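You operate a simulated robot arm through the tools that you are given. There is no shell and no other tool. Be economical: measure what you need, move in short steps, check, and stop when the job is done.

You run a simulated robot arm. Do the job below in one go: nothing can be reset, and whatever is moved stays where it is left.

## Task
Put the carton that says "shim stock" from the shelf under the workbench on the shelf under the wooden table. Then fetch the drain beaker and stand it on the shelf under the green table. Then press the green reset key two times. Then take the green cup and leave it on the shelf under the blue bench. Then take the waste oil cup and leave it on the shelf under the green table. Do these in the order given. Set down upright: carton, drain beaker, waste oil cup.

It is judged by the outcome, as a careful person would: the job done as asked, and still so three seconds after it is handed in. It fails if anything else is knocked over, pushed out of place, dropped, spilled or broken.

## Robot
A 7-joint arm with a fingered hand on a trunk, on a base that drives. Base frame: it is fixed to the floor where the robot stands at the start and does not move with it; the origin is under the middle of the robot, x ahead of it, y to its left, z up. Lengths are in m, angles in rad, forces in N, time in s.
With the tool pointing down near the work surface it reaches from about 0.18 to 0.54 m from the robot's upright axis, wherever it stands. Its first joint turns from -2.897 to 2.897 rad. Places, roughly: drain beaker [0.5, -0.5, 1]; green cup [-4.75, -0.25, 0.75]; green reset key [-4.7, 1.3, 0.3]; shelf under the blue bench [-2.9, -0.5, 0.3]; shelf under the green table [-1.4, 0.3, 0.3]; shelf under the wooden table [-1.2, -0.5, 0.3]; waste oil cup (6x6x6 cm) [0.4, -0.9, 0.9]. Payload 4 kg.
The TCP is the grasp point between the finger pads, 0.026 m short of the fingertips. In the tool frame z runs along the fingers and y along their closing line. The gripper opens to 0.132 m. The gripper's body begins 0.073 m behind the TCP. The gripper is a hand of 4 fingers: y runs from the thumb to the fingers, the wrist lies at [0, 0, -0.239] in the tool frame, and closing takes about 1.5 s.
Orientation is that of the tool frame in the base frame, as [roll, pitch, yaw] about the fixed x, y, z axes, in that order (R = Rz(yaw) Ry(pitch) Rx(roll)). With the fingers straight down and closing along the base's y, the tool's x points along the base's -x, its y along +y and its z along -z.

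## Interface
- The arm moves only by the tool nudge_tool. Its argument "targets" is text: rows parted by semicolons, each of 7 numbers parted by spaces: the gripper command, from -1 (shut) to 1 (fully open), values between in proportion, then the shift along the base's x, y, z in m, then the turn, a rotation vector about the base's x, y, z in rad. In form: fingers tx ty tz rx ry rz; .... A call has 1 to 12 rows; each row shifts and turns the commanded pose from where the row before left it. A row lasts 0.2 s, in which the tool goes at most 0.05 m and 0.15 rad; a call with a longer step from one row to the next is refused whole, and so is a gripper value outside its range. Where a pose cannot be reached the arm comes as near as it can. A force on the tool above 40 N (or 10 N above the force at the start of the call, whichever is more), or a blocked arm, ends the call early, and 0.2 s more pass. The fingers move at their own pace (about 0.072 m/s each) and stop on an object; they squeeze with about 25 N. The grip force told is the motor's: it shows also when the fingers shut on nothing. Time passes only in rows, and 0.2 s behind the last, so rows that do not move let the fingers close. It gives the time, the measured TCP pose, the force on the tool (base axes), the opening and the grip force at its end, in the units of the frame above (readings bear some noise), with the torque about the TCP (base axes, N m) and any sound that the robot's microphone picked up.
- Cameras (640 x 400 px; columns grow to the right, rows downward): "scene" is now at [-0.0158, 0.1292, 1.5368]; the picture's right is [-0.44, -0.90, 0.00], its down [-0.84, 0.41, -0.36] and it looks along [0.32, -0.16, -0.93] (base axes); focal length 214 px, centre (320, 200). "wrist" rides on the gripper at [0.068, 0.002, -0.097] in the tool frame; the picture's right is [-0.03, 1.00, 0.00], its down [-0.82, -0.02, -0.58] and it looks along [-0.58, -0.01, 0.82] (tool axes); focal length 270 px, centre (320, 200). There is no depth. A picture from a camera that has moved, and an enlarged one, comes with that camera's place and axes in the base frame and with its lens. The place of the scene camera against the robot may be out by one fixed shift of up to 0.018 m in any direction.
- camera(camera): a new picture of that camera. No time passes.
- lift_body(by): slides the trunk up (or, below 0, down) by that many m; the arm and the scene camera ride with it, the base frame stays. It gives what a move gives, with no picture.
- roll_base(legs): drives the robot by 1 to 6 legs, each [ahead, turn to the left] in m and rad, along the robot's own axes; the way and the turn of a leg run together, so that a leg with both is an arc; at most 1.5 m and 3.142 rad a leg. The arm and the cameras ride along, it lands a little off, and it stops where it bumps. It gives what a move gives.
- set_grasp(shape): the hand has 4 fingers and takes this shape, open, in about a second: jaw (thumb against the fingers, like two jaws); tri (thumb and two fingers); tip (a fingertip pinch); poke (one finger out to press); point (the index stretched); flat (the hand flat); cup (the hand cupped); fist (a fist). The gripper value then closes the fingers along that shape, each until it touches; the sizes above hold for jaw. It gives what a move gives, with no picture.
- pan_tilt(pan, tilt): turns the head with the scene camera to pan (to the left, within 2.705 rad either way) and tilt (down, from -0.506 to 1.204), counted from straight ahead of the robot. It gives what a move gives.
- close_up(camera, box): a new picture of the part [left, top, right, bottom] of that camera's present view, enlarged. No time passes.
- finish_job(): hands the job in; it is judged then, once.

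Go step by step. Nothing tells you exact positions but the pictures and the camera data: compare them with the known pose of the tool, close in by small moves and look again before you grip or let go. The budget is 165 turns and 108 pictures, counting those below and the enlarged ones. Unless the task says otherwise, let go and move clear before handing in, and close with one line.

The tools are called after "Request:" as name(argument=value, ...) on one line, values as JSON. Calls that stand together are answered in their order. nudge_tool: Moves the arm, as the interface text tells. Its arguments: {"type":"object","properties":{"targets":{"type":"string"}},"required":["targets"]} The other tools are called the same way: lift_body (by) slides the trunk up or down; set_grasp (shape) gives the hand a shape; roll_base (legs) drives the base; pan_tilt (pan, tilt) turns the head that bears the scene camera; camera (camera) takes a picture; close_up (camera, box) takes an enlarged picture of a part of a camera's view; finish_job () hands the job in.

At the start:

```text
t: 0.0
tcp_pos: [0.0566, -0.4487, 1.1441]
tcp_rot: [-3.141, 0.0, -3.14]
ft_force: [0.7, -0.1, 0.4]
wrist_torque: [0.01, 0.06, 0.01]
finger_gap: 0.132
finger_force: 0.0
shape: jaw
trunk travel left (down, up): [-0.525, 0.065]
robot x, y, heading: [-0.0003, 0.0006, 0.003]
head pan, tilt: [-0.459, 1.201]
```

scene: 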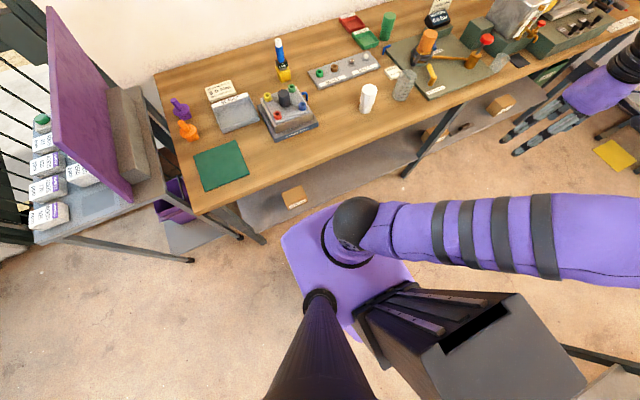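
wrist: 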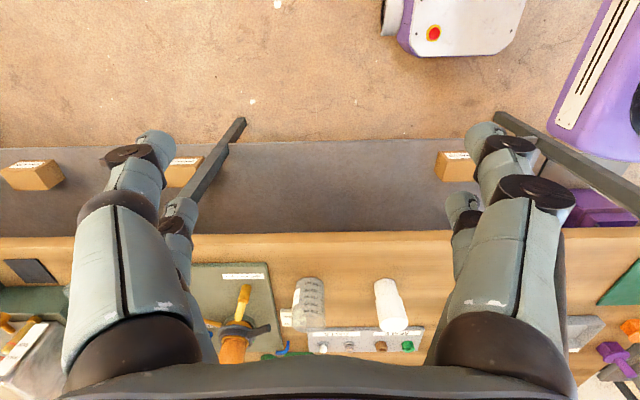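

I see the workbench ahead with a shelf holding several cartons under it, and I will read their labels first.

Request:
close_up(camera="wrist", box=[0, 130, 240, 280])

Request:
close_up(camera="wrist", box=[400, 120, 520, 195])

Request:
close_up(camera="scene", box=[300, 0, 640, 212])

```text
2.67 times, centred on (120, 205) of wrist
camera zoom: at [-0.0111, -0.4462, 1.2396], right [0.03, 1.0, 0.0], down [0.82, -0.02, 0.58], along [0.58, -0.01, -0.82], focal length 721 px, centre (853, 187)
```

zoom: 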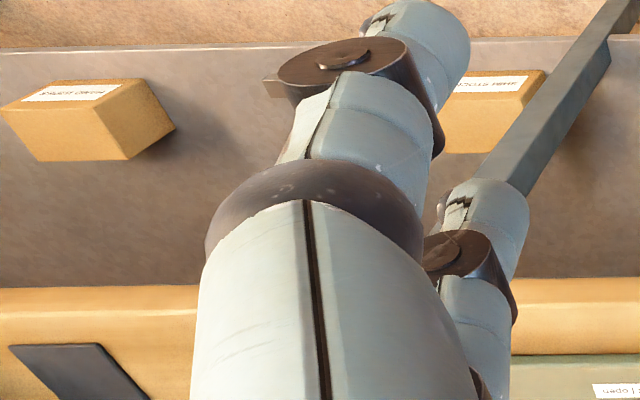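

```text
5.33 times, centred on (460, 158) of wrist
camera zoom: at [-0.0111, -0.4462, 1.2396], right [0.03, 1.0, 0.0], down [0.82, -0.02, 0.58], along [0.58, -0.01, -0.82], focal length 1442 px, centre (-427, 427)
```

zoom: 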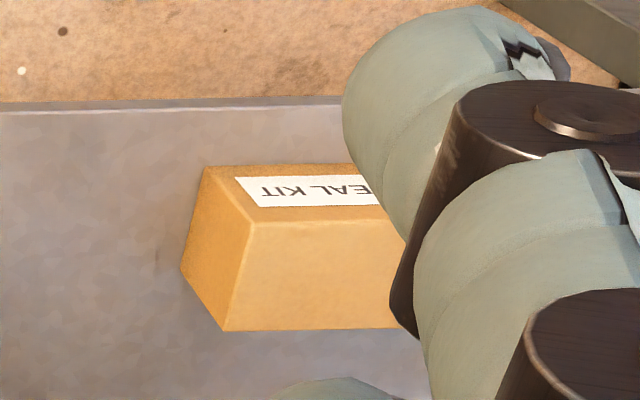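

```text
1.88 times, centred on (470, 106) of scene
camera zoom: at [-0.0158, 0.1292, 1.5368], right [-0.44, -0.9, 0.0], down [-0.84, 0.41, -0.36], along [0.32, -0.16, -0.93], focal length 404 px, centre (38, 377)
```

zoom: 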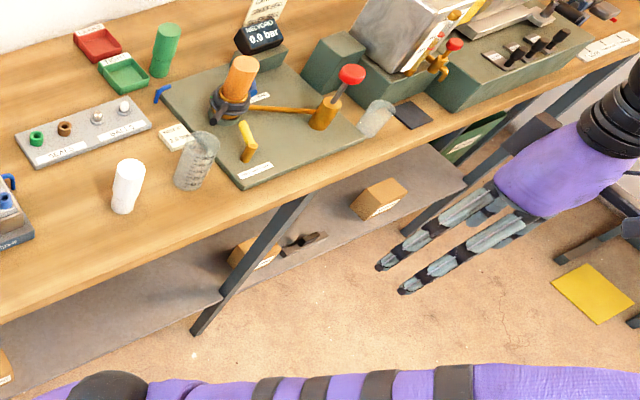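

The right-hand carton reads "SEAL KIT", so I enlarge the other two.

Request:
close_up(camera="wrist", box=[0, 150, 64, 190])

Request:
close_up(camera="wrist", box=[155, 150, 219, 190])

```text
10.00 times, centred on (32, 170) of wrist
camera zoom: at [-0.0111, -0.4462, 1.2396], right [0.03, 1.0, 0.0], down [0.82, -0.02, 0.58], along [0.58, -0.01, -0.82], focal length 2703 px, centre (3200, 500)
```

zoom: 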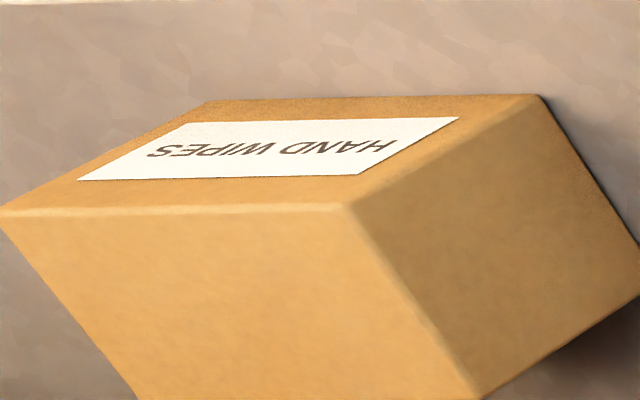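

```text
10.00 times, centred on (187, 170) of wrist
camera zoom: at [-0.0111, -0.4462, 1.2396], right [0.03, 1.0, 0.0], down [0.82, -0.02, 0.58], along [0.58, -0.01, -0.82], focal length 2703 px, centre (1650, 500)
```

zoom: 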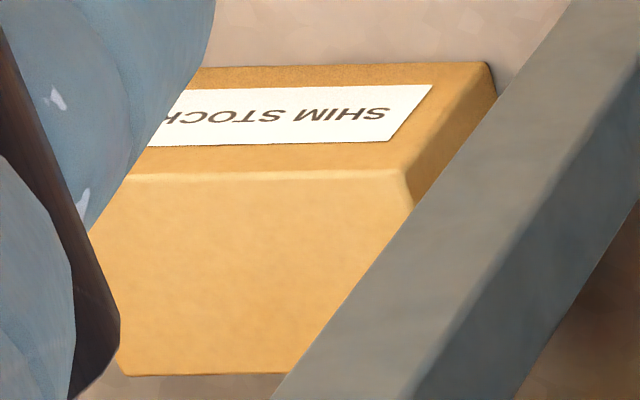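

The middle carton, about [0.46, -0.96, 0.34], is the shim stock one, with its label on the front face. I look around the room next, ahead and level first.

Request:
pan_tilt(pan=-0.9, tilt=0.6)

Request:
camera(camera="scene")

Request:
pan_tilt(pan=-2.5, tilt=0.5)

Request:
camera(camera="scene")

Request:
pan_tilt(pan=2.6, tilt=0.5)

Request:
camera(camera="scene")

```text
t: 1.0
tcp_pos: [0.0568, -0.4493, 1.1436]
tcp_rot: [3.14, -0.001, 3.141]
ft_force: [-0.1, -0.2, -0.6]
wrist_torque: [0.0, 0.03, -0.03]
finger_gap: 0.1321
finger_force: 0.1
shape: jaw
trunk travel left (down, up): [-0.525, 0.065]
robot x, y, heading: [0.0005, -0.0016, 0.001]
head pan, tilt: [-0.901, 0.6]
```

```text
100 pictures are left
camera scene: at [-0.011, 0.0846, 1.5814], right [-0.78, -0.62, 0.0], down [-0.35, 0.44, -0.82], along [0.51, -0.65, -0.57], focal length 214 px, centre (320, 200)
```

scene: 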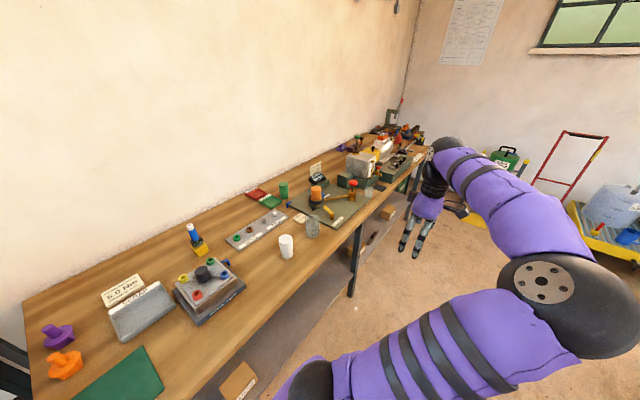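

```text
t: 2.7
tcp_pos: [0.0576, -0.4479, 1.1433]
tcp_rot: [3.141, 0.001, 3.142]
ft_force: [0.1, 0.2, 0.6]
wrist_torque: [0.0, 0.0, 0.01]
finger_gap: 0.1318
finger_force: 0.1
shape: jaw
trunk travel left (down, up): [-0.525, 0.065]
robot x, y, heading: [0.0014, 0.0031, -0.0]
head pan, tilt: [-2.499, 0.499]
```

```text
99 pictures are left
camera scene: at [-0.1388, 0.0993, 1.5905], right [-0.6, 0.8, 0.0], down [0.38, 0.29, -0.88], along [-0.7, -0.53, -0.48], focal length 214 px, centre (320, 200)
```

scene: 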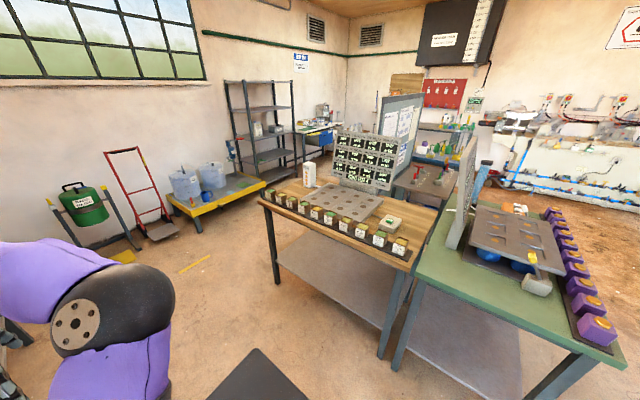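

```text
t: 6.7
tcp_pos: [0.0566, -0.448, 1.144]
tcp_rot: [-3.142, -0.001, 3.14]
ft_force: [-0.2, 0.5, -0.3]
wrist_torque: [0.05, 0.0, 0.04]
finger_gap: 0.1317
finger_force: 0.1
shape: jaw
trunk travel left (down, up): [-0.525, 0.065]
robot x, y, heading: [0.0035, 0.0001, 0.003]
head pan, tilt: [2.601, 0.499]
```

```text
98 pictures are left
camera scene: at [-0.1439, 0.2007, 1.5906], right [0.52, 0.86, 0.0], down [0.41, -0.25, -0.88], along [-0.75, 0.45, -0.48], focal length 214 px, centre (320, 200)
```

scene: 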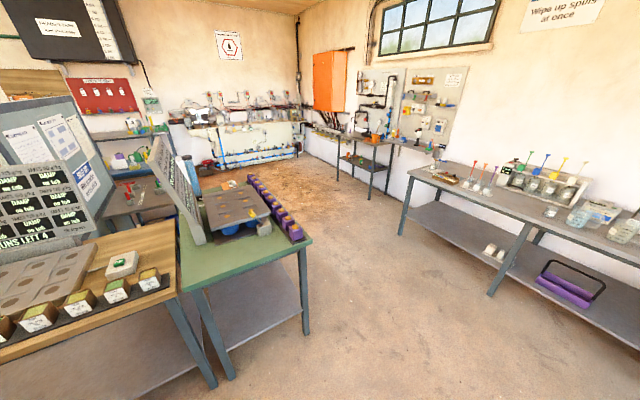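

The aisle between the bench (front edge x≈0.35) and the tables (front edge x≈-1.05) is clear. I drive to stand in front of the carton, facing the bench.

Request:
roll_base(legs=[[-0.1, 0], [0, -1.571], [0.95, 0], [0, 1.571]])

Request:
pan_tilt(pan=0.0, tilt=0.9)

Request:
camera(camera="scene")

```text
t: 20.8
tcp_pos: [-0.0129, -1.3846, 1.1432]
tcp_rot: [3.141, 0.0, -3.108]
ft_force: [0.1, 0.1, -0.2]
wrist_torque: [0.01, 0.01, -0.01]
finger_gap: 0.1317
finger_force: 0.0
shape: jaw
trunk travel left (down, up): [-0.525, 0.065]
robot x, y, heading: [-0.0844, -0.9374, 0.033]
head pan, tilt: [2.601, 0.499]
```

```text
t: 23.1
tcp_pos: [-0.0127, -1.3842, 1.1431]
tcp_rot: [-3.141, 0.001, -3.108]
ft_force: [-0.4, -0.1, 0.1]
wrist_torque: [0.02, 0.0, -0.03]
finger_gap: 0.132
finger_force: 0.0
shape: jaw
trunk travel left (down, up): [-0.525, 0.065]
robot x, y, heading: [-0.0837, -0.9365, 0.032]
head pan, tilt: [0.0, 0.901]
```

```text
97 pictures are left
camera scene: at [-0.08, -0.7836, 1.5567], right [0.03, -1.0, 0.0], down [-0.78, -0.03, -0.62], along [0.62, 0.02, -0.78], focal length 214 px, centre (320, 200)
```

scene: 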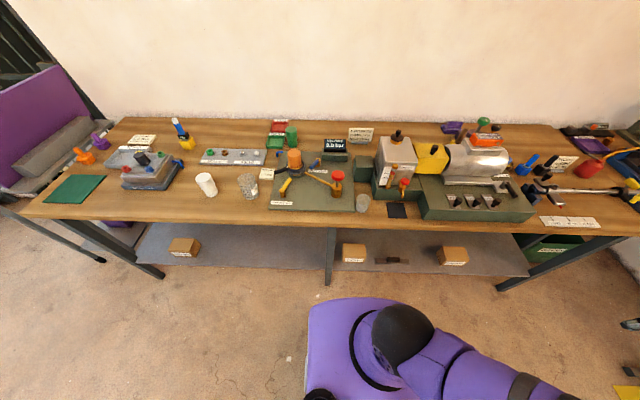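

The shim stock carton is just right of the middle bench leg; I enlarge it and the beaker area.

Request:
close_up(camera="scene", box=[300, 220, 428, 300])

Request:
close_up(camera="scene", box=[180, 110, 420, 260])

```text
5.00 times, centred on (364, 260) of scene
camera zoom: at [-0.08, -0.7836, 1.5567], right [0.03, -1.0, 0.0], down [-0.78, -0.03, -0.62], along [0.62, 0.02, -0.78], focal length 1072 px, centre (100, -100)
```

zoom: 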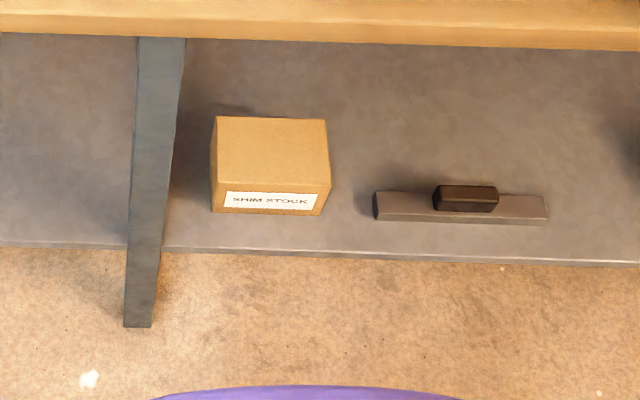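

```text
2.67 times, centred on (300, 185) of scene
camera zoom: at [-0.08, -0.7836, 1.5567], right [0.03, -1.0, 0.0], down [-0.78, -0.03, -0.62], along [0.62, 0.02, -0.78], focal length 572 px, centre (373, 240)
```

zoom: 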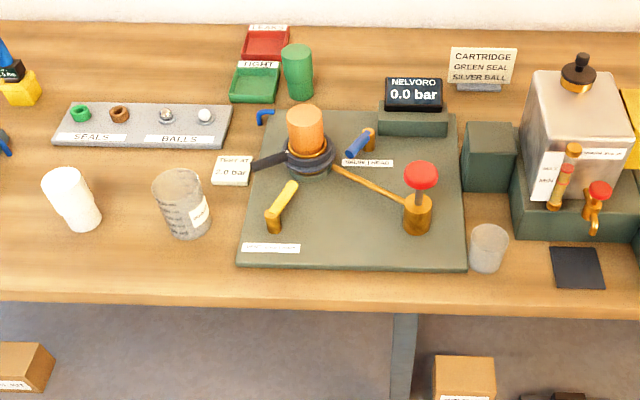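

The carton measures about 0.138 (y) by 0.086 (x) by 0.08 m, so I must grip it front-to-back. I will come in under the bench from its right side with the hand tilted, and turn the tool for that in the free aisle first.

Request:
nudge_tool(targets="1 0.018 0.012 0 0 0 -0.1458; 1 0.018 0.012 0 0 0 -0.1458; 1 0.018 0.012 0 0 0 -0.1458; 1 0.018 0.012 0 0 0 -0.1458; 1 0.018 0.012 0 0 0 -0.1458; 1 0.018 0.012 0 0 0 -0.1458; 1 0.018 0.012 0 0 0 -0.1458; 1 0.018 0.012 0 0 0 -0.1458; 1 0.018 0.012 0 0 0 -0.1458; 1 0.018 0.012 0 0 0 -0.1458; 1 0.018 0.012 0 0 0 -0.1458")

Request:
nudge_tool(targets="1 0 0 0 0.131 0 0; 1 0 0 0 0.131 0 0; 1 0 0 0 0.131 0 0; 1 0 0 0 0.131 0 0; 1 0 0 0 0.131 0 0; 1 0 0 0 0.131 0 0")

Request:
lift_body(by=-0.5)

Request:
camera(camera="scene")

Request:
camera(camera="wrist")

```text
t: 25.5
tcp_pos: [0.1844, -1.2524, 1.1435]
tcp_rot: [3.141, 0.0, 1.569]
ft_force: [-0.2, 0.1, 0.9]
wrist_torque: [-0.01, -0.01, -0.04]
finger_gap: 0.1321
finger_force: 0.0
shape: jaw
trunk travel left (down, up): [-0.525, 0.065]
robot x, y, heading: [-0.0868, -0.9379, 0.038]
head pan, tilt: [0.0, 0.901]
```

```text
t: 26.9
tcp_pos: [0.1853, -1.2519, 1.1439]
tcp_rot: [-3.14, -0.79, 1.571]
ft_force: [1.1, -0.1, 0.1]
wrist_torque: [0.0, 0.04, 0.0]
finger_gap: 0.1317
finger_force: 0.1
shape: jaw
trunk travel left (down, up): [-0.525, 0.065]
robot x, y, heading: [-0.0822, -0.9365, 0.033]
head pan, tilt: [0.0, 0.901]
```

```text
refused: -0.5 is not a number from -0.4 to 0.4
```

```text
94 pictures are left
camera scene: at [-0.0798, -0.7838, 1.5567], right [0.03, -1.0, 0.0], down [-0.78, -0.03, -0.62], along [0.62, 0.02, -0.78], focal length 214 px, centre (320, 200)
```

scene: 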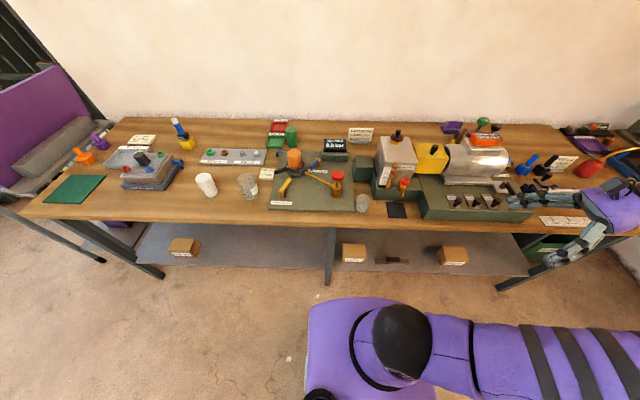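

```text
93 pictures are left
camera wrist: at [0.1877, -1.2721, 1.2593], right [1.0, -0.02, -0.02], down [-0.02, -0.98, -0.17], along [-0.02, 0.17, -0.98], focal length 270 px, centre (320, 200)
```

wrist: 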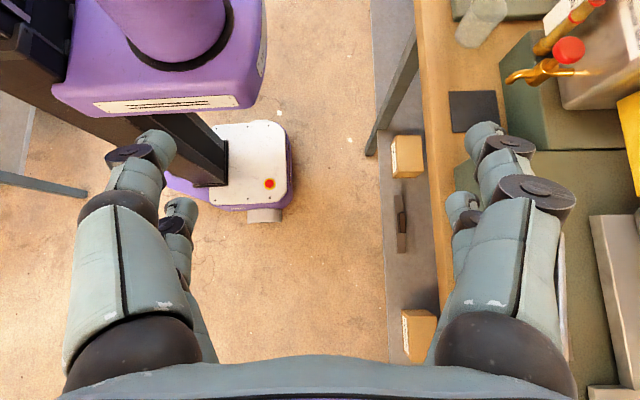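

The wrist view from above now shows the carton and the bench edge well. I back off slightly from the bench and lower the trunk.

Request:
nudge_tool(targets="1 -0.03 0 0 0 0 0")

Request:
lift_body(by=-0.4)

Request:
lift_body(by=-0.1)

Request:
camera(camera="scene")

Request:
camera(camera="wrist")

```text
t: 27.3
tcp_pos: [0.1546, -1.2524, 1.1444]
tcp_rot: [-3.14, -0.788, 1.572]
ft_force: [-0.3, -0.3, 0.0]
wrist_torque: [0.0, 0.0, 0.0]
finger_gap: 0.1319
finger_force: 0.1
shape: jaw
trunk travel left (down, up): [-0.525, 0.065]
robot x, y, heading: [-0.0843, -0.941, 0.033]
head pan, tilt: [0.0, 0.901]
```

```text
t: 31.2
tcp_pos: [0.1556, -1.2538, 0.7452]
tcp_rot: [-3.141, -0.786, 1.571]
ft_force: [0.0, 0.2, -0.2]
wrist_torque: [0.0, 0.01, 0.01]
finger_gap: 0.132
finger_force: 0.1
shape: jaw
trunk travel left (down, up): [-0.125, 0.465]
robot x, y, heading: [-0.0818, -0.9356, 0.036]
head pan, tilt: [0.0, 0.901]
```

```text
t: 32.5
tcp_pos: [0.1552, -1.2523, 0.6441]
tcp_rot: [-3.142, -0.787, 1.571]
ft_force: [-0.4, -0.5, -0.8]
wrist_torque: [-0.01, 0.0, -0.01]
finger_gap: 0.1318
finger_force: 0.2
shape: jaw
trunk travel left (down, up): [-0.025, 0.565]
robot x, y, heading: [-0.0837, -0.9402, 0.036]
head pan, tilt: [0.0, 0.901]
```

```text
92 pictures are left
camera scene: at [-0.0799, -0.7837, 1.0567], right [0.03, -1.0, 0.0], down [-0.78, -0.03, -0.62], along [0.62, 0.02, -0.78], focal length 214 px, centre (320, 200)
```

scene: 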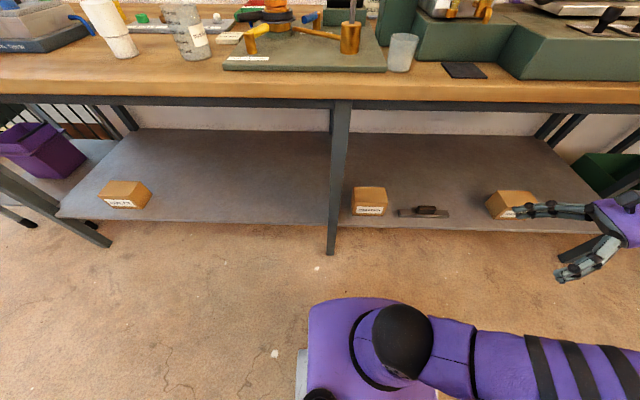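

```text
91 pictures are left
camera wrist: at [0.1578, -1.2725, 0.7599], right [1.0, -0.02, -0.02], down [-0.02, -0.99, -0.17], along [-0.01, 0.17, -0.99], focal length 270 px, centre (320, 200)
```

wrist: 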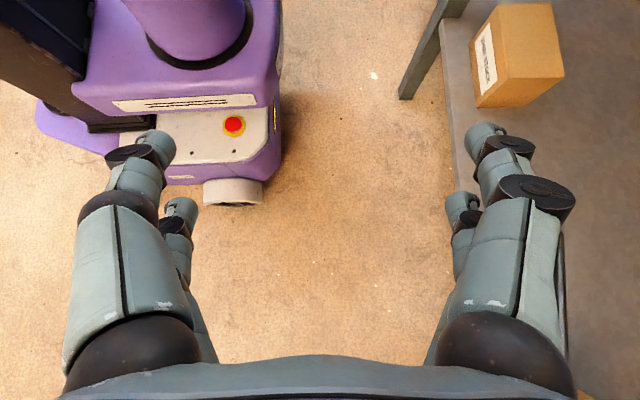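

I now have a clear view of the carton from the wrist camera, and I enlarge it to measure its corners.

Request:
close_up(camera="wrist", box=[440, 0, 600, 100])

Request:
close_up(camera="scene", box=[310, 170, 470, 270])

```text
4.00 times, centred on (520, 50) of wrist
camera zoom: at [0.1578, -1.2725, 0.7599], right [1.0, -0.02, -0.02], down [-0.02, -0.99, -0.17], along [-0.01, 0.17, -0.99], focal length 1081 px, centre (-480, 800)
```

zoom: 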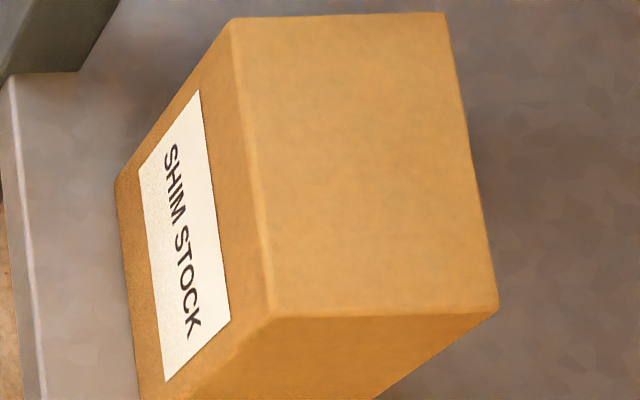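

```text
4.00 times, centred on (390, 220) of scene
camera zoom: at [-0.0799, -0.7837, 1.0567], right [0.03, -1.0, 0.0], down [-0.78, -0.03, -0.62], along [0.62, 0.02, -0.78], focal length 858 px, centre (40, 120)
```

zoom: 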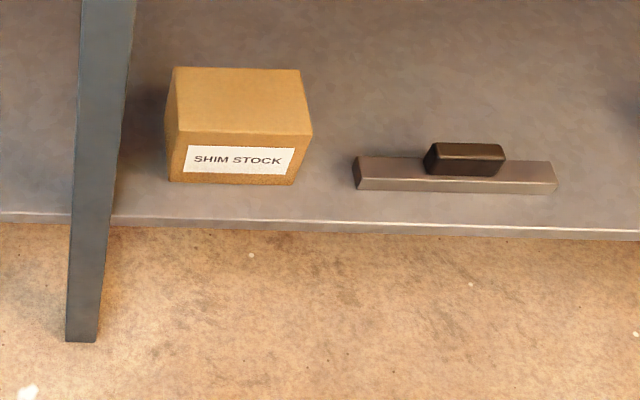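

The carton spans x 0.449–0.536 and y -1.022 to -0.888, with its top at z≈0.371 and the shelf at 0.285. I bring the hand low and in front of the shelf, with a slightly steeper tilt.

Request:
nudge_tool(targets="1 0.0125 0.0065 -0.027 -0.0935 0 0; 1 0.0125 0.0065 -0.027 -0.0935 0 0; 1 0.0125 0.0065 -0.027 0 0 0; 1 0.0125 0.0065 -0.027 0 0 0; 1 0.0125 0.0065 -0.027 0 0 0; 1 0.0125 0.0065 -0.027 0 0 0; 1 0.0125 0.0065 -0.027 0 0 0; 1 0.0125 0.0065 -0.027 0 0 0")

Request:
nudge_tool(targets="1 0.0296 0.0232 0 0 0 0; 1 0.0296 0.0232 0 0 0 0; 1 0.0296 0.0232 0 0 0 0; 1 0.0296 0.0232 0 0 0 0")

Request:
camera(camera="scene")

Request:
camera(camera="wrist")

```text
t: 34.3
tcp_pos: [0.2559, -1.2006, 0.427]
tcp_rot: [-3.142, -0.599, 1.571]
ft_force: [-0.4, -0.9, 0.2]
wrist_torque: [0.02, 0.0, 0.01]
finger_gap: 0.1321
finger_force: 0.1
shape: jaw
trunk travel left (down, up): [-0.025, 0.565]
robot x, y, heading: [-0.0842, -0.938, 0.037]
head pan, tilt: [0.0, 0.901]
```

```text
t: 35.3
tcp_pos: [0.373, -1.1069, 0.427]
tcp_rot: [3.14, -0.598, 1.571]
ft_force: [-0.7, -0.7, 0.2]
wrist_torque: [-0.01, 0.01, 0.04]
finger_gap: 0.1321
finger_force: 0.1
shape: jaw
trunk travel left (down, up): [-0.025, 0.565]
robot x, y, heading: [-0.0848, -0.9362, 0.037]
head pan, tilt: [0.0, 0.901]
```

```text
88 pictures are left
camera scene: at [-0.0799, -0.7837, 1.0567], right [0.03, -1.0, 0.0], down [-0.78, -0.03, -0.62], along [0.62, 0.02, -0.78], focal length 214 px, centre (320, 200)
```

scene: 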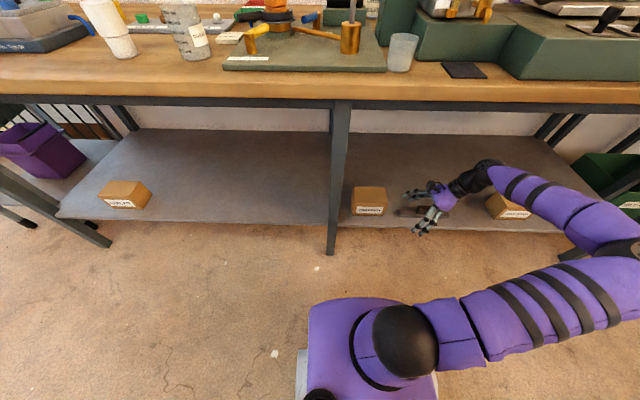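

```text
87 pictures are left
camera wrist: at [0.3756, -1.1058, 0.5458], right [1.0, -0.02, -0.01], down [-0.02, -1.0, 0.02], along [-0.02, -0.02, -1.0], focal length 270 px, centre (320, 200)
```

wrist: 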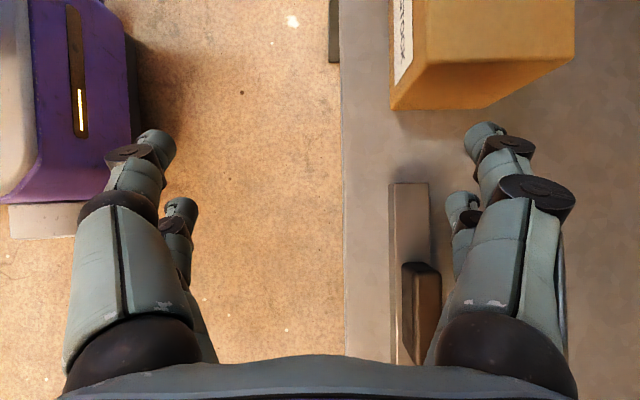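

The reach works well and the hand clears everything. I go over the carton and look before descending.

Request:
nudge_tool(targets="1 0.0297 0.023 0.001 0 0 0; 1 0.0297 0.023 0 0 0 0; 1 0.0297 0.023 0 0 0 0; 1 0.0297 0.023 0 0 0 0")

Request:
camera(camera="wrist")

```text
t: 36.3
tcp_pos: [0.4933, -1.0149, 0.4284]
tcp_rot: [3.141, -0.6, 1.571]
ft_force: [0.2, 0.1, 0.1]
wrist_torque: [-0.04, 0.01, -0.02]
finger_gap: 0.132
finger_force: 0.0
shape: jaw
trunk travel left (down, up): [-0.025, 0.565]
robot x, y, heading: [-0.0842, -0.9404, 0.03]
head pan, tilt: [0.0, 0.901]
```

```text
86 pictures are left
camera wrist: at [0.4955, -1.0136, 0.5459], right [1.0, -0.02, -0.01], down [-0.02, -1.0, 0.02], along [-0.01, -0.02, -1.0], focal length 270 px, centre (320, 200)
```

wrist: 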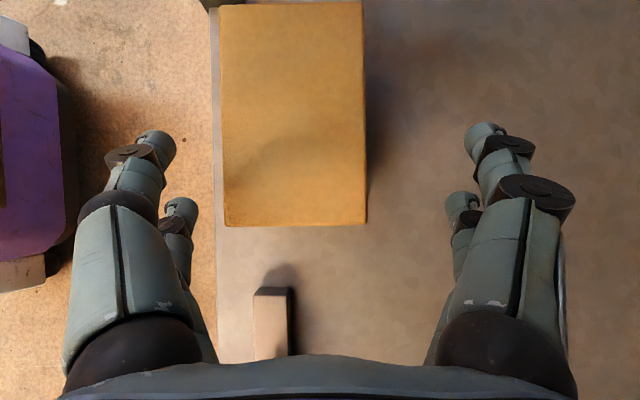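

The carton is centred near x 0.479, so I shift 14 mm toward me while descending along the tool axis.

Request:
nudge_tool(targets="1 -0.014 0 0 0 0 0; 1 0 0.013 -0.021 0 0 0; 1 0 0.013 -0.021 0 0 0; 1 0 0.013 -0.021 0 0 0; 1 0 0.013 -0.021 0 0 0")

Request:
camera(camera="wrist")

Request:
camera(camera="scene")

```text
t: 37.5
tcp_pos: [0.4797, -0.9723, 0.3607]
tcp_rot: [3.132, -0.598, 1.573]
ft_force: [-9.8, -4.4, 26.3]
wrist_torque: [-1.08, 0.49, -0.27]
finger_gap: 0.1318
finger_force: 0.0
shape: jaw
trunk travel left (down, up): [-0.025, 0.565]
robot x, y, heading: [-0.0821, -0.9384, 0.032]
head pan, tilt: [0.0, 0.901]
stopped in row 5: the force on the tool passed its limit at 57 N (the readings are from after the stop); the commanded pose is now the measured one
```

```text
85 pictures are left
camera wrist: at [0.4822, -0.9699, 0.4777], right [1.0, -0.03, -0.01], down [-0.03, -1.0, 0.02], along [-0.01, -0.02, -1.0], focal length 270 px, centre (320, 200)
```

wrist: 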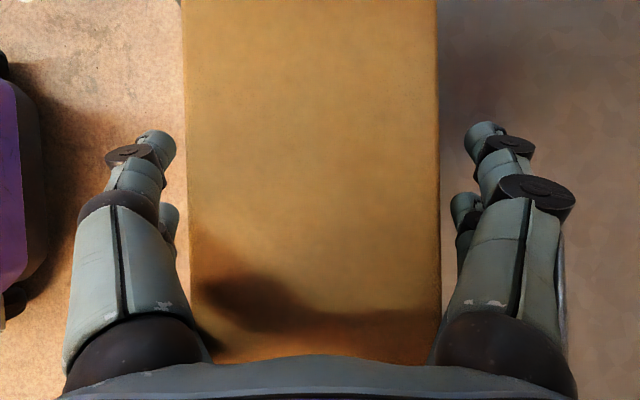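

```text
84 pictures are left
camera scene: at [-0.0811, -0.7836, 1.0572], right [0.03, -1.0, 0.0], down [-0.78, -0.02, -0.62], along [0.62, 0.02, -0.78], focal length 214 px, centre (320, 200)
```

scene: 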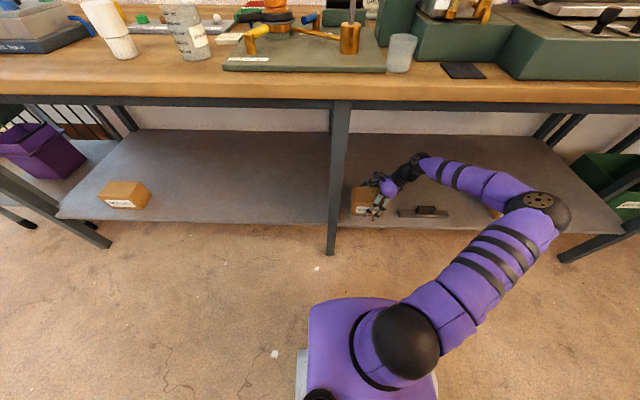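

Contact: the fingers narrow toward the palm, so the tilted hand hit the carton's near top edge (its top is really z≈0.386). I back off, steepen the hand, and come down again.

Request:
nudge_tool(targets="1 0 -0.022 0.033 0 0 0; 1 0 -0.022 0.036 0 0 0; 1 0 0.008 0 -0.1 0 0; 1 0 0.01 0 -0.1 0 0; 1 0 0.01 0 -0.1 0 0")

Request:
camera(camera="wrist")

Request:
camera(camera="scene")

```text
t: 38.7
tcp_pos: [0.4818, -0.9887, 0.4262]
tcp_rot: [3.134, -0.296, 1.568]
ft_force: [0.6, -0.4, 0.4]
wrist_torque: [0.01, -0.01, 0.01]
finger_gap: 0.132
finger_force: 0.1
shape: jaw
trunk travel left (down, up): [-0.025, 0.565]
robot x, y, heading: [-0.0858, -0.9372, 0.034]
head pan, tilt: [0.0, 0.901]
```

```text
83 pictures are left
camera wrist: at [0.483, -0.9507, 0.5377], right [1.0, -0.03, 0.0], down [-0.03, -0.95, 0.31], along [-0.01, -0.31, -0.95], focal length 270 px, centre (320, 200)
```

wrist: 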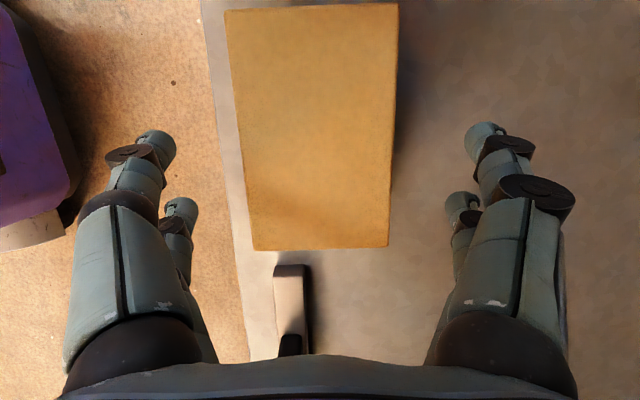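

```text
82 pictures are left
camera scene: at [-0.0796, -0.7838, 1.0566], right [0.03, -1.0, 0.0], down [-0.78, -0.02, -0.62], along [0.62, 0.02, -0.78], focal length 214 px, centre (320, 200)
```

scene: 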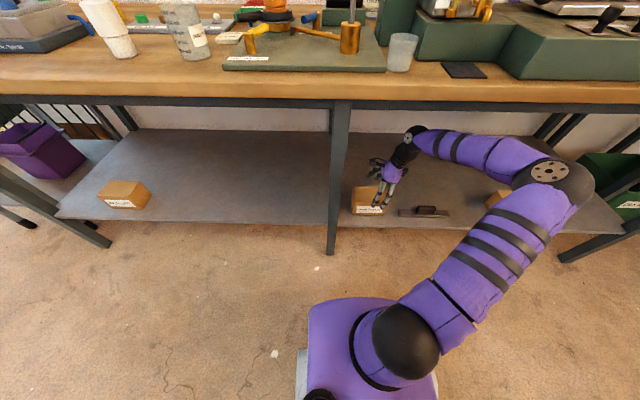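

Now the carton lies centred between the fingers, so I descend along the tool axis.

Request:
nudge_tool(targets="1 -0.001 0.0055 -0.0165 0 0 0; 1 0 0.0055 -0.0165 0 0 0; 1 0 0.0055 -0.0165 0 0 0; 1 0 0.005 -0.0145 0 0 0")

Request:
camera(camera="wrist")

```text
t: 39.7
tcp_pos: [0.4801, -0.9665, 0.3624]
tcp_rot: [3.135, -0.296, 1.571]
ft_force: [0.2, -0.4, 0.4]
wrist_torque: [0.0, 0.0, -0.02]
finger_gap: 0.1318
finger_force: 0.2
shape: jaw
trunk travel left (down, up): [-0.025, 0.565]
robot x, y, heading: [-0.0864, -0.9404, 0.036]
head pan, tilt: [0.0, 0.901]
```

```text
81 pictures are left
camera wrist: at [0.4818, -0.9291, 0.4739], right [1.0, -0.03, 0.0], down [-0.03, -0.95, 0.31], along [-0.01, -0.31, -0.95], focal length 270 px, centre (320, 200)
```

wrist: 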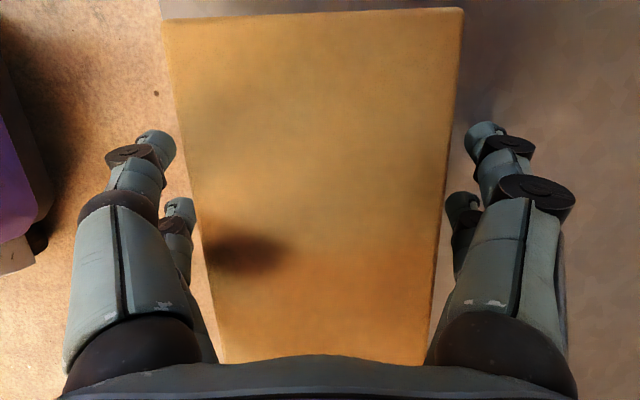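

The fingers straddle the carton without contact, so I close.

Request:
nudge_tool(targets="-1 0 0 0 0 0 0; -1 0 0 0 0 0 0; -1 0 0 0 0 0 0; -1 0 0 0 0 0 0; -1 0 0 0 0 0 0; -1 0 0 0 0 0 0; -1 0 0 0 0 0 0; -1 0 0 0 0 0 0")

Request:
nudge_tool(targets="-1 0 0 0.01 0 0 0; -1 0 0 0.015 0 0 0")

Request:
camera(camera="scene")

```text
t: 41.5
tcp_pos: [0.4805, -0.9662, 0.362]
tcp_rot: [3.133, -0.297, 1.569]
ft_force: [0.1, -0.3, 0.8]
wrist_torque: [-0.01, 0.02, 0.0]
finger_gap: 0.0794
finger_force: 25.4
shape: jaw
trunk travel left (down, up): [-0.025, 0.565]
robot x, y, heading: [-0.084, -0.9381, 0.029]
head pan, tilt: [0.0, 0.901]
```

```text
t: 42.1
tcp_pos: [0.4799, -0.9679, 0.3868]
tcp_rot: [3.134, -0.297, 1.571]
ft_force: [0.2, -0.7, -2.5]
wrist_torque: [-0.02, 0.02, 0.0]
finger_gap: 0.0792
finger_force: 25.0
shape: jaw
trunk travel left (down, up): [-0.025, 0.565]
robot x, y, heading: [-0.0859, -0.9364, 0.032]
head pan, tilt: [0.0, 0.901]
```

```text
80 pictures are left
camera scene: at [-0.0794, -0.7837, 1.0566], right [0.03, -1.0, 0.0], down [-0.78, -0.02, -0.62], along [0.62, 0.02, -0.78], focal length 214 px, centre (320, 200)
```

scene: 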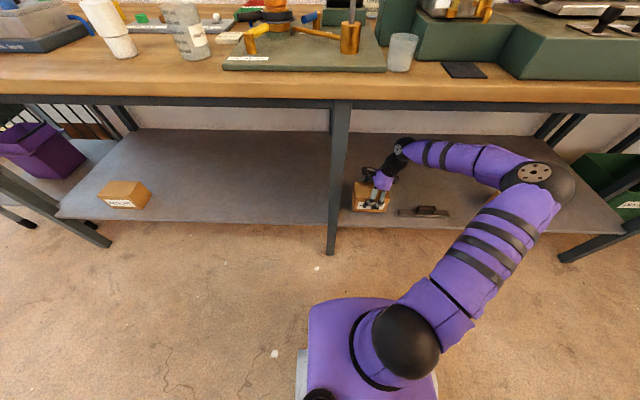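

The carton is held and lifted (about 3 N). I raise it a bit more, draw it out of the shelf to the aisle, then back up.

Request:
nudge_tool(targets="-1 0 0 0.015 0 0 0; -1 0 -0.01 0.02 0 0 0; -1 -0.01 -0.02 0.015 0 0 0; -1 -0.03 -0.023 0 0 0 0; -1 -0.03 -0.023 0 0 0 0; -1 -0.03 -0.023 0 0 0 0; -1 -0.03 -0.023 0 0 0 0; -1 -0.03 -0.023 0 0 0 0; -1 -0.03 -0.015 0 0 0 0; -1 -0.03 -0.01 0 0 0 0; -1 -0.03 0 0 0 0 0")

Request:
camera(camera="scene")

```text
t: 44.5
tcp_pos: [0.2301, -1.1364, 0.4376]
tcp_rot: [3.134, -0.299, 1.57]
ft_force: [1.4, 0.2, -3.2]
wrist_torque: [-0.01, 0.02, 0.01]
finger_gap: 0.0791
finger_force: 25.4
shape: jaw
trunk travel left (down, up): [-0.025, 0.565]
robot x, y, heading: [-0.0852, -0.9416, 0.032]
head pan, tilt: [0.0, 0.901]
```

```text
79 pictures are left
camera scene: at [-0.0795, -0.7837, 1.0566], right [0.03, -1.0, 0.0], down [-0.78, -0.03, -0.62], along [0.62, 0.02, -0.78], focal length 214 px, centre (320, 200)
```

scene: 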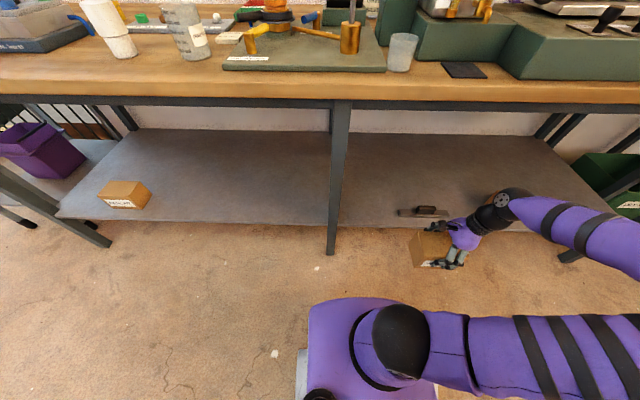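

Carton is out in the aisle, hanging upright. I back to mid-aisle and turn to face the wooden table.

Request:
roll_base(legs=[[-0.27, 0], [0, 3.11]])

Request:
camera(camera="scene")

Request:
camera(camera="wrist")

```text
t: 54.5
tcp_pos: [-0.6614, -0.737, 0.4367]
tcp_rot: [3.134, -0.297, -1.609]
ft_force: [0.0, -0.9, -4.0]
wrist_torque: [0.0, 0.0, -0.01]
finger_gap: 0.0788
finger_force: 25.0
shape: jaw
trunk travel left (down, up): [-0.025, 0.565]
robot x, y, heading: [-0.3564, -0.9478, 3.141]
head pan, tilt: [0.0, 0.901]
```

```text
78 pictures are left
camera scene: at [-0.3765, -1.0974, 1.0567], right [0.0, 1.0, 0.0], down [0.78, 0.0, -0.62], along [-0.62, 0.0, -0.78], focal length 214 px, centre (320, 200)
```

scene: 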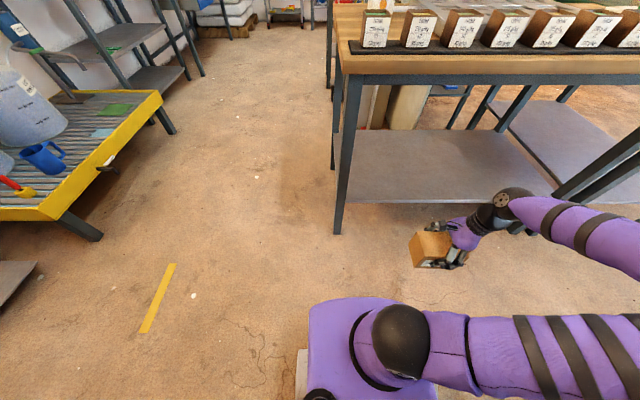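

```text
77 pictures are left
camera wrist: at [-0.6634, -0.7734, 0.5492], right [-1.0, 0.06, 0.0], down [0.06, 0.95, 0.31], along [0.02, 0.31, -0.95], focal length 270 px, centre (320, 200)
```

wrist: 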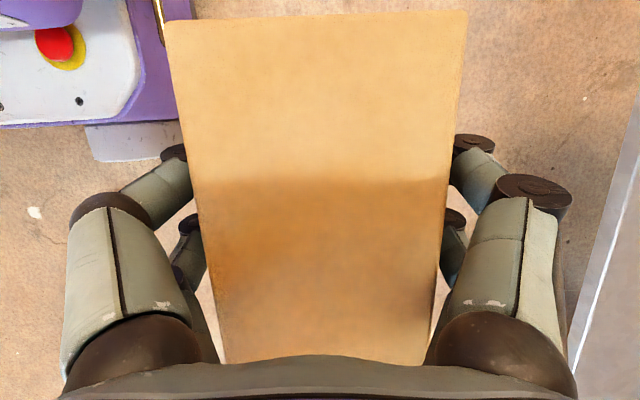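

The wooden table's shelf starts at x≈-0.96 with a front leg near y≈-0.98; I will set the carton at about [-1.07, -0.72]. First I drive closer.

Request:
roll_base(legs=[[0.18, 0]])

Request:
nudge_tool(targets="-1 -0.03 0 0 0 0 0; -1 -0.03 0 0 0 0 0; -1 -0.03 0 0 0 0 0; -1 -0.03 0 0 0 0 0; -1 -0.03 0 0 0 0 0")

Request:
camera(camera="scene")

Request:
camera(camera="wrist")

```text
t: 56.0
tcp_pos: [-0.842, -0.7365, 0.4383]
tcp_rot: [3.136, -0.299, -1.604]
ft_force: [0.4, -0.4, -2.9]
wrist_torque: [-0.01, 0.0, -0.01]
finger_gap: 0.0788
finger_force: 25.3
shape: jaw
trunk travel left (down, up): [-0.025, 0.565]
robot x, y, heading: [-0.5334, -0.9468, 3.137]
head pan, tilt: [0.0, 0.901]
```

```text
t: 57.1
tcp_pos: [-0.9916, -0.7363, 0.4384]
tcp_rot: [3.134, -0.299, -1.605]
ft_force: [-0.3, -0.1, -3.3]
wrist_torque: [0.0, -0.03, 0.01]
finger_gap: 0.0789
finger_force: 25.1
shape: jaw
trunk travel left (down, up): [-0.025, 0.565]
robot x, y, heading: [-0.5323, -0.9473, 3.139]
head pan, tilt: [0.0, 0.901]
```

```text
76 pictures are left
camera scene: at [-0.5557, -1.0969, 1.0567], right [0.0, 1.0, 0.0], down [0.78, 0.0, -0.62], along [-0.62, 0.0, -0.78], focal length 214 px, centre (320, 200)
```

scene: 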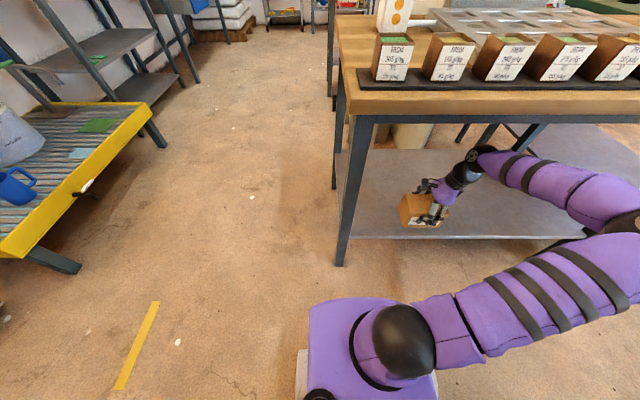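

```text
75 pictures are left
camera wrist: at [-0.9939, -0.7733, 0.5498], right [-1.0, 0.06, 0.0], down [0.06, 0.95, 0.31], along [0.02, 0.31, -0.95], focal length 270 px, centre (320, 200)
```

wrist: 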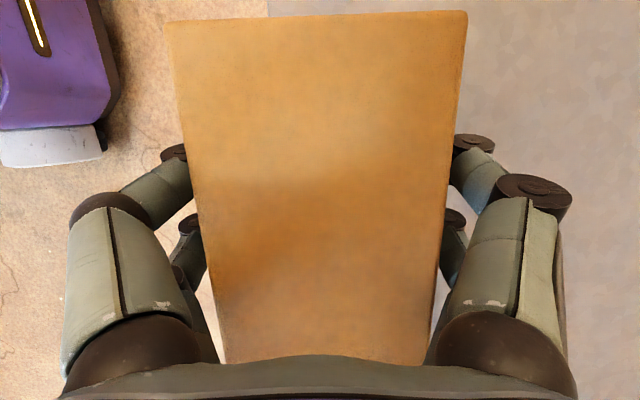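

Shelf edge confirmed at x≈-0.958. I go 9 cm further in and begin lowering.

Request:
nudge_tool(targets="-1 -0.03 0 0 0 0 0; -1 -0.03 0 0 0 0 0; -1 -0.03 0 0 0 0 0; -1 0 0 -0.02 0 0 0; -1 0 0 -0.02 0 0 0; -1 0 0 -0.015 0 0 0; -1 0 0 -0.008 0 0 0; -1 0 0 0 0 0 0")

Request:
camera(camera="scene")

```text
t: 59.0
tcp_pos: [-1.0812, -0.7363, 0.3742]
tcp_rot: [3.137, -0.299, -1.605]
ft_force: [0.0, 0.6, -2.6]
wrist_torque: [-0.03, -0.01, -0.02]
finger_gap: 0.0787
finger_force: 25.6
shape: jaw
trunk travel left (down, up): [-0.025, 0.565]
robot x, y, heading: [-0.5312, -0.9476, 3.139]
head pan, tilt: [0.0, 0.901]
```

```text
74 pictures are left
camera scene: at [-0.5559, -1.0969, 1.0567], right [0.0, 1.0, 0.0], down [0.78, 0.0, -0.62], along [-0.62, 0.0, -0.78], focal length 214 px, centre (320, 200)
```

scene: 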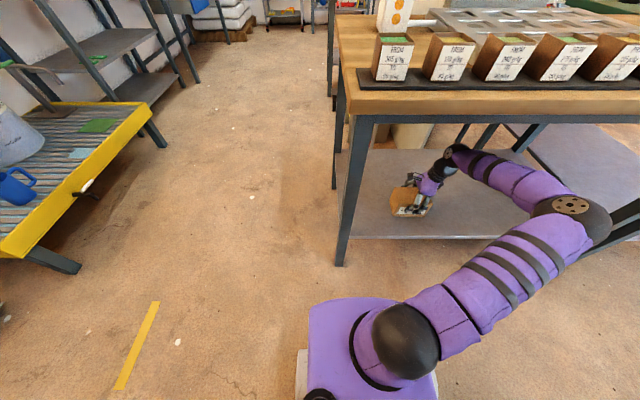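

Request:
nudge_tool(targets="-1 0 0 -0.004 0 0 0; -1 0 0 -0.004 0 0 0; -1 0 0 0 0 0 0")

Request:
nudge_tool(targets="-1 0 0 -0.003 0 0 0; -1 0 0 0 0 0 0")

Request:
close_up(camera="scene", box=[360, 140, 488, 220])

```text
t: 59.8
tcp_pos: [-1.0818, -0.7365, 0.3663]
tcp_rot: [3.134, -0.296, -1.606]
ft_force: [0.5, 0.2, -2.4]
wrist_torque: [0.02, -0.06, -0.01]
finger_gap: 0.0785
finger_force: 25.2
shape: jaw
trunk travel left (down, up): [-0.025, 0.565]
robot x, y, heading: [-0.5325, -0.9465, 3.141]
head pan, tilt: [0.0, 0.901]
```

```text
t: 60.4
tcp_pos: [-1.0827, -0.7359, 0.3638]
tcp_rot: [3.134, -0.299, -1.606]
ft_force: [0.5, 0.0, -3.3]
wrist_torque: [-0.01, 0.03, -0.01]
finger_gap: 0.0785
finger_force: 25.2
shape: jaw
trunk travel left (down, up): [-0.025, 0.565]
robot x, y, heading: [-0.5327, -0.9453, 3.14]
head pan, tilt: [0.0, 0.901]
```

```text
5.00 times, centred on (424, 180) of scene
camera zoom: at [-0.5559, -1.0969, 1.0567], right [0.0, 1.0, 0.0], down [0.78, 0.0, -0.62], along [-0.62, 0.0, -0.78], focal length 1072 px, centre (-200, 300)
```

zoom: 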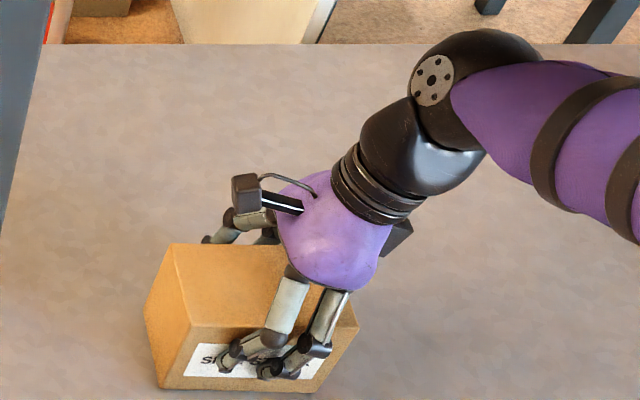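

Very close to the shelf; I keep stepping down until the force shows contact.

Request:
nudge_tool(targets="-1 0 0 -0.003 0 0 0; -1 0 0 0 0 0 0")

Request:
nudge_tool(targets="-1 0 0 -0.003 0 0 0; -1 0 0 0 0 0 0")

Request:
nudge_tool(targets="-1 0 0 -0.003 0 0 0; -1 0 0 0 0 0 0")

```text
t: 61.0
tcp_pos: [-1.0822, -0.7355, 0.362]
tcp_rot: [3.135, -0.299, -1.605]
ft_force: [1.1, 0.6, 6.1]
wrist_torque: [-0.02, -0.16, 0.02]
finger_gap: 0.0785
finger_force: 25.5
shape: jaw
trunk travel left (down, up): [-0.025, 0.565]
robot x, y, heading: [-0.5311, -0.9443, 3.141]
head pan, tilt: [0.0, 0.901]
```

```text
t: 61.5
tcp_pos: [-1.0821, -0.7369, 0.3614]
tcp_rot: [3.132, -0.297, -1.606]
ft_force: [4.1, 2.9, 31.0]
wrist_torque: [-0.12, -0.38, 0.07]
finger_gap: 0.078
finger_force: 25.4
shape: jaw
trunk travel left (down, up): [-0.025, 0.565]
robot x, y, heading: [-0.5343, -0.9454, 3.138]
head pan, tilt: [0.0, 0.901]
```

```text
t: 61.9
tcp_pos: [-1.0828, -0.7363, 0.3596]
tcp_rot: [3.127, -0.296, -1.606]
ft_force: [7.3, 1.1, 23.6]
wrist_torque: [-0.13, -0.53, 0.1]
finger_gap: 0.0772
finger_force: 24.8
shape: jaw
trunk travel left (down, up): [-0.025, 0.565]
robot x, y, heading: [-0.5352, -0.9444, 3.142]
head pan, tilt: [0.0, 0.901]
stopped in row 1: the force on the tool passed its limit at 43 N (the readings are from after the stop); the commanded pose is now the measured one
```

Firm contact at TCP z≈0.362. I relieve the force, open, and retreat along the tool axis.

Request:
nudge_tool(targets="-1 0 0 0.002 0 0 0; 0.2 0 0 0 0 0 0; 1 0 0 0 0 0 0; 1 0 0 0 0 0 0; 1 0 0 0 0 0 0; 1 0 0 0 0 0 0; 1 0 0.006 0.019 0 0 0; 1 0 0.006 0.019 0 0 0; 1 0 0.006 0.019 0 0 0; 1 0 0.004 0.012 0 0 0")

Request:
nudge_tool(targets="1 0.03 0.01 0 0 0 0; 1 0.03 0.01 0 0 0 0; 1 0.03 0.01 0 0 0 0; 1 0.03 0 0 0 0 0; 1 0.03 0 0 0 0 0; 1 0.03 0 0 0 0 0; 1 0.03 0 0 0 0 0; 1 0.03 0 0 0 0 0")

Request:
camera(camera="scene")

```text
t: 64.1
tcp_pos: [-1.0815, -0.7135, 0.4298]
tcp_rot: [3.13, -0.297, -1.605]
ft_force: [0.6, -0.1, -0.2]
wrist_torque: [0.0, 0.0, -0.01]
finger_gap: 0.1318
finger_force: 0.1
shape: jaw
trunk travel left (down, up): [-0.025, 0.565]
robot x, y, heading: [-0.5298, -0.9451, 3.146]
head pan, tilt: [0.0, 0.901]
```

```text
t: 65.9
tcp_pos: [-0.8429, -0.6847, 0.4293]
tcp_rot: [3.132, -0.298, -1.605]
ft_force: [0.4, -0.4, 0.2]
wrist_torque: [-0.01, 0.0, 0.02]
finger_gap: 0.132
finger_force: 0.1
shape: jaw
trunk travel left (down, up): [-0.025, 0.565]
robot x, y, heading: [-0.534, -0.9433, 3.139]
head pan, tilt: [0.0, 0.901]
```

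```text
72 pictures are left
camera scene: at [-0.5558, -1.0969, 1.0566], right [0.0, 1.0, 0.0], down [0.78, 0.0, -0.62], along [-0.62, 0.0, -0.78], focal length 214 px, centre (320, 200)
```

scene: 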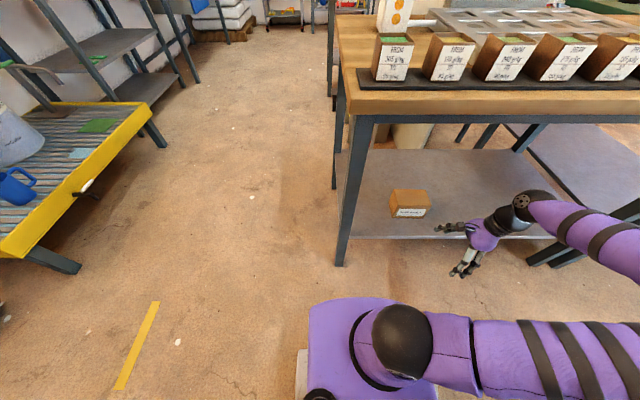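

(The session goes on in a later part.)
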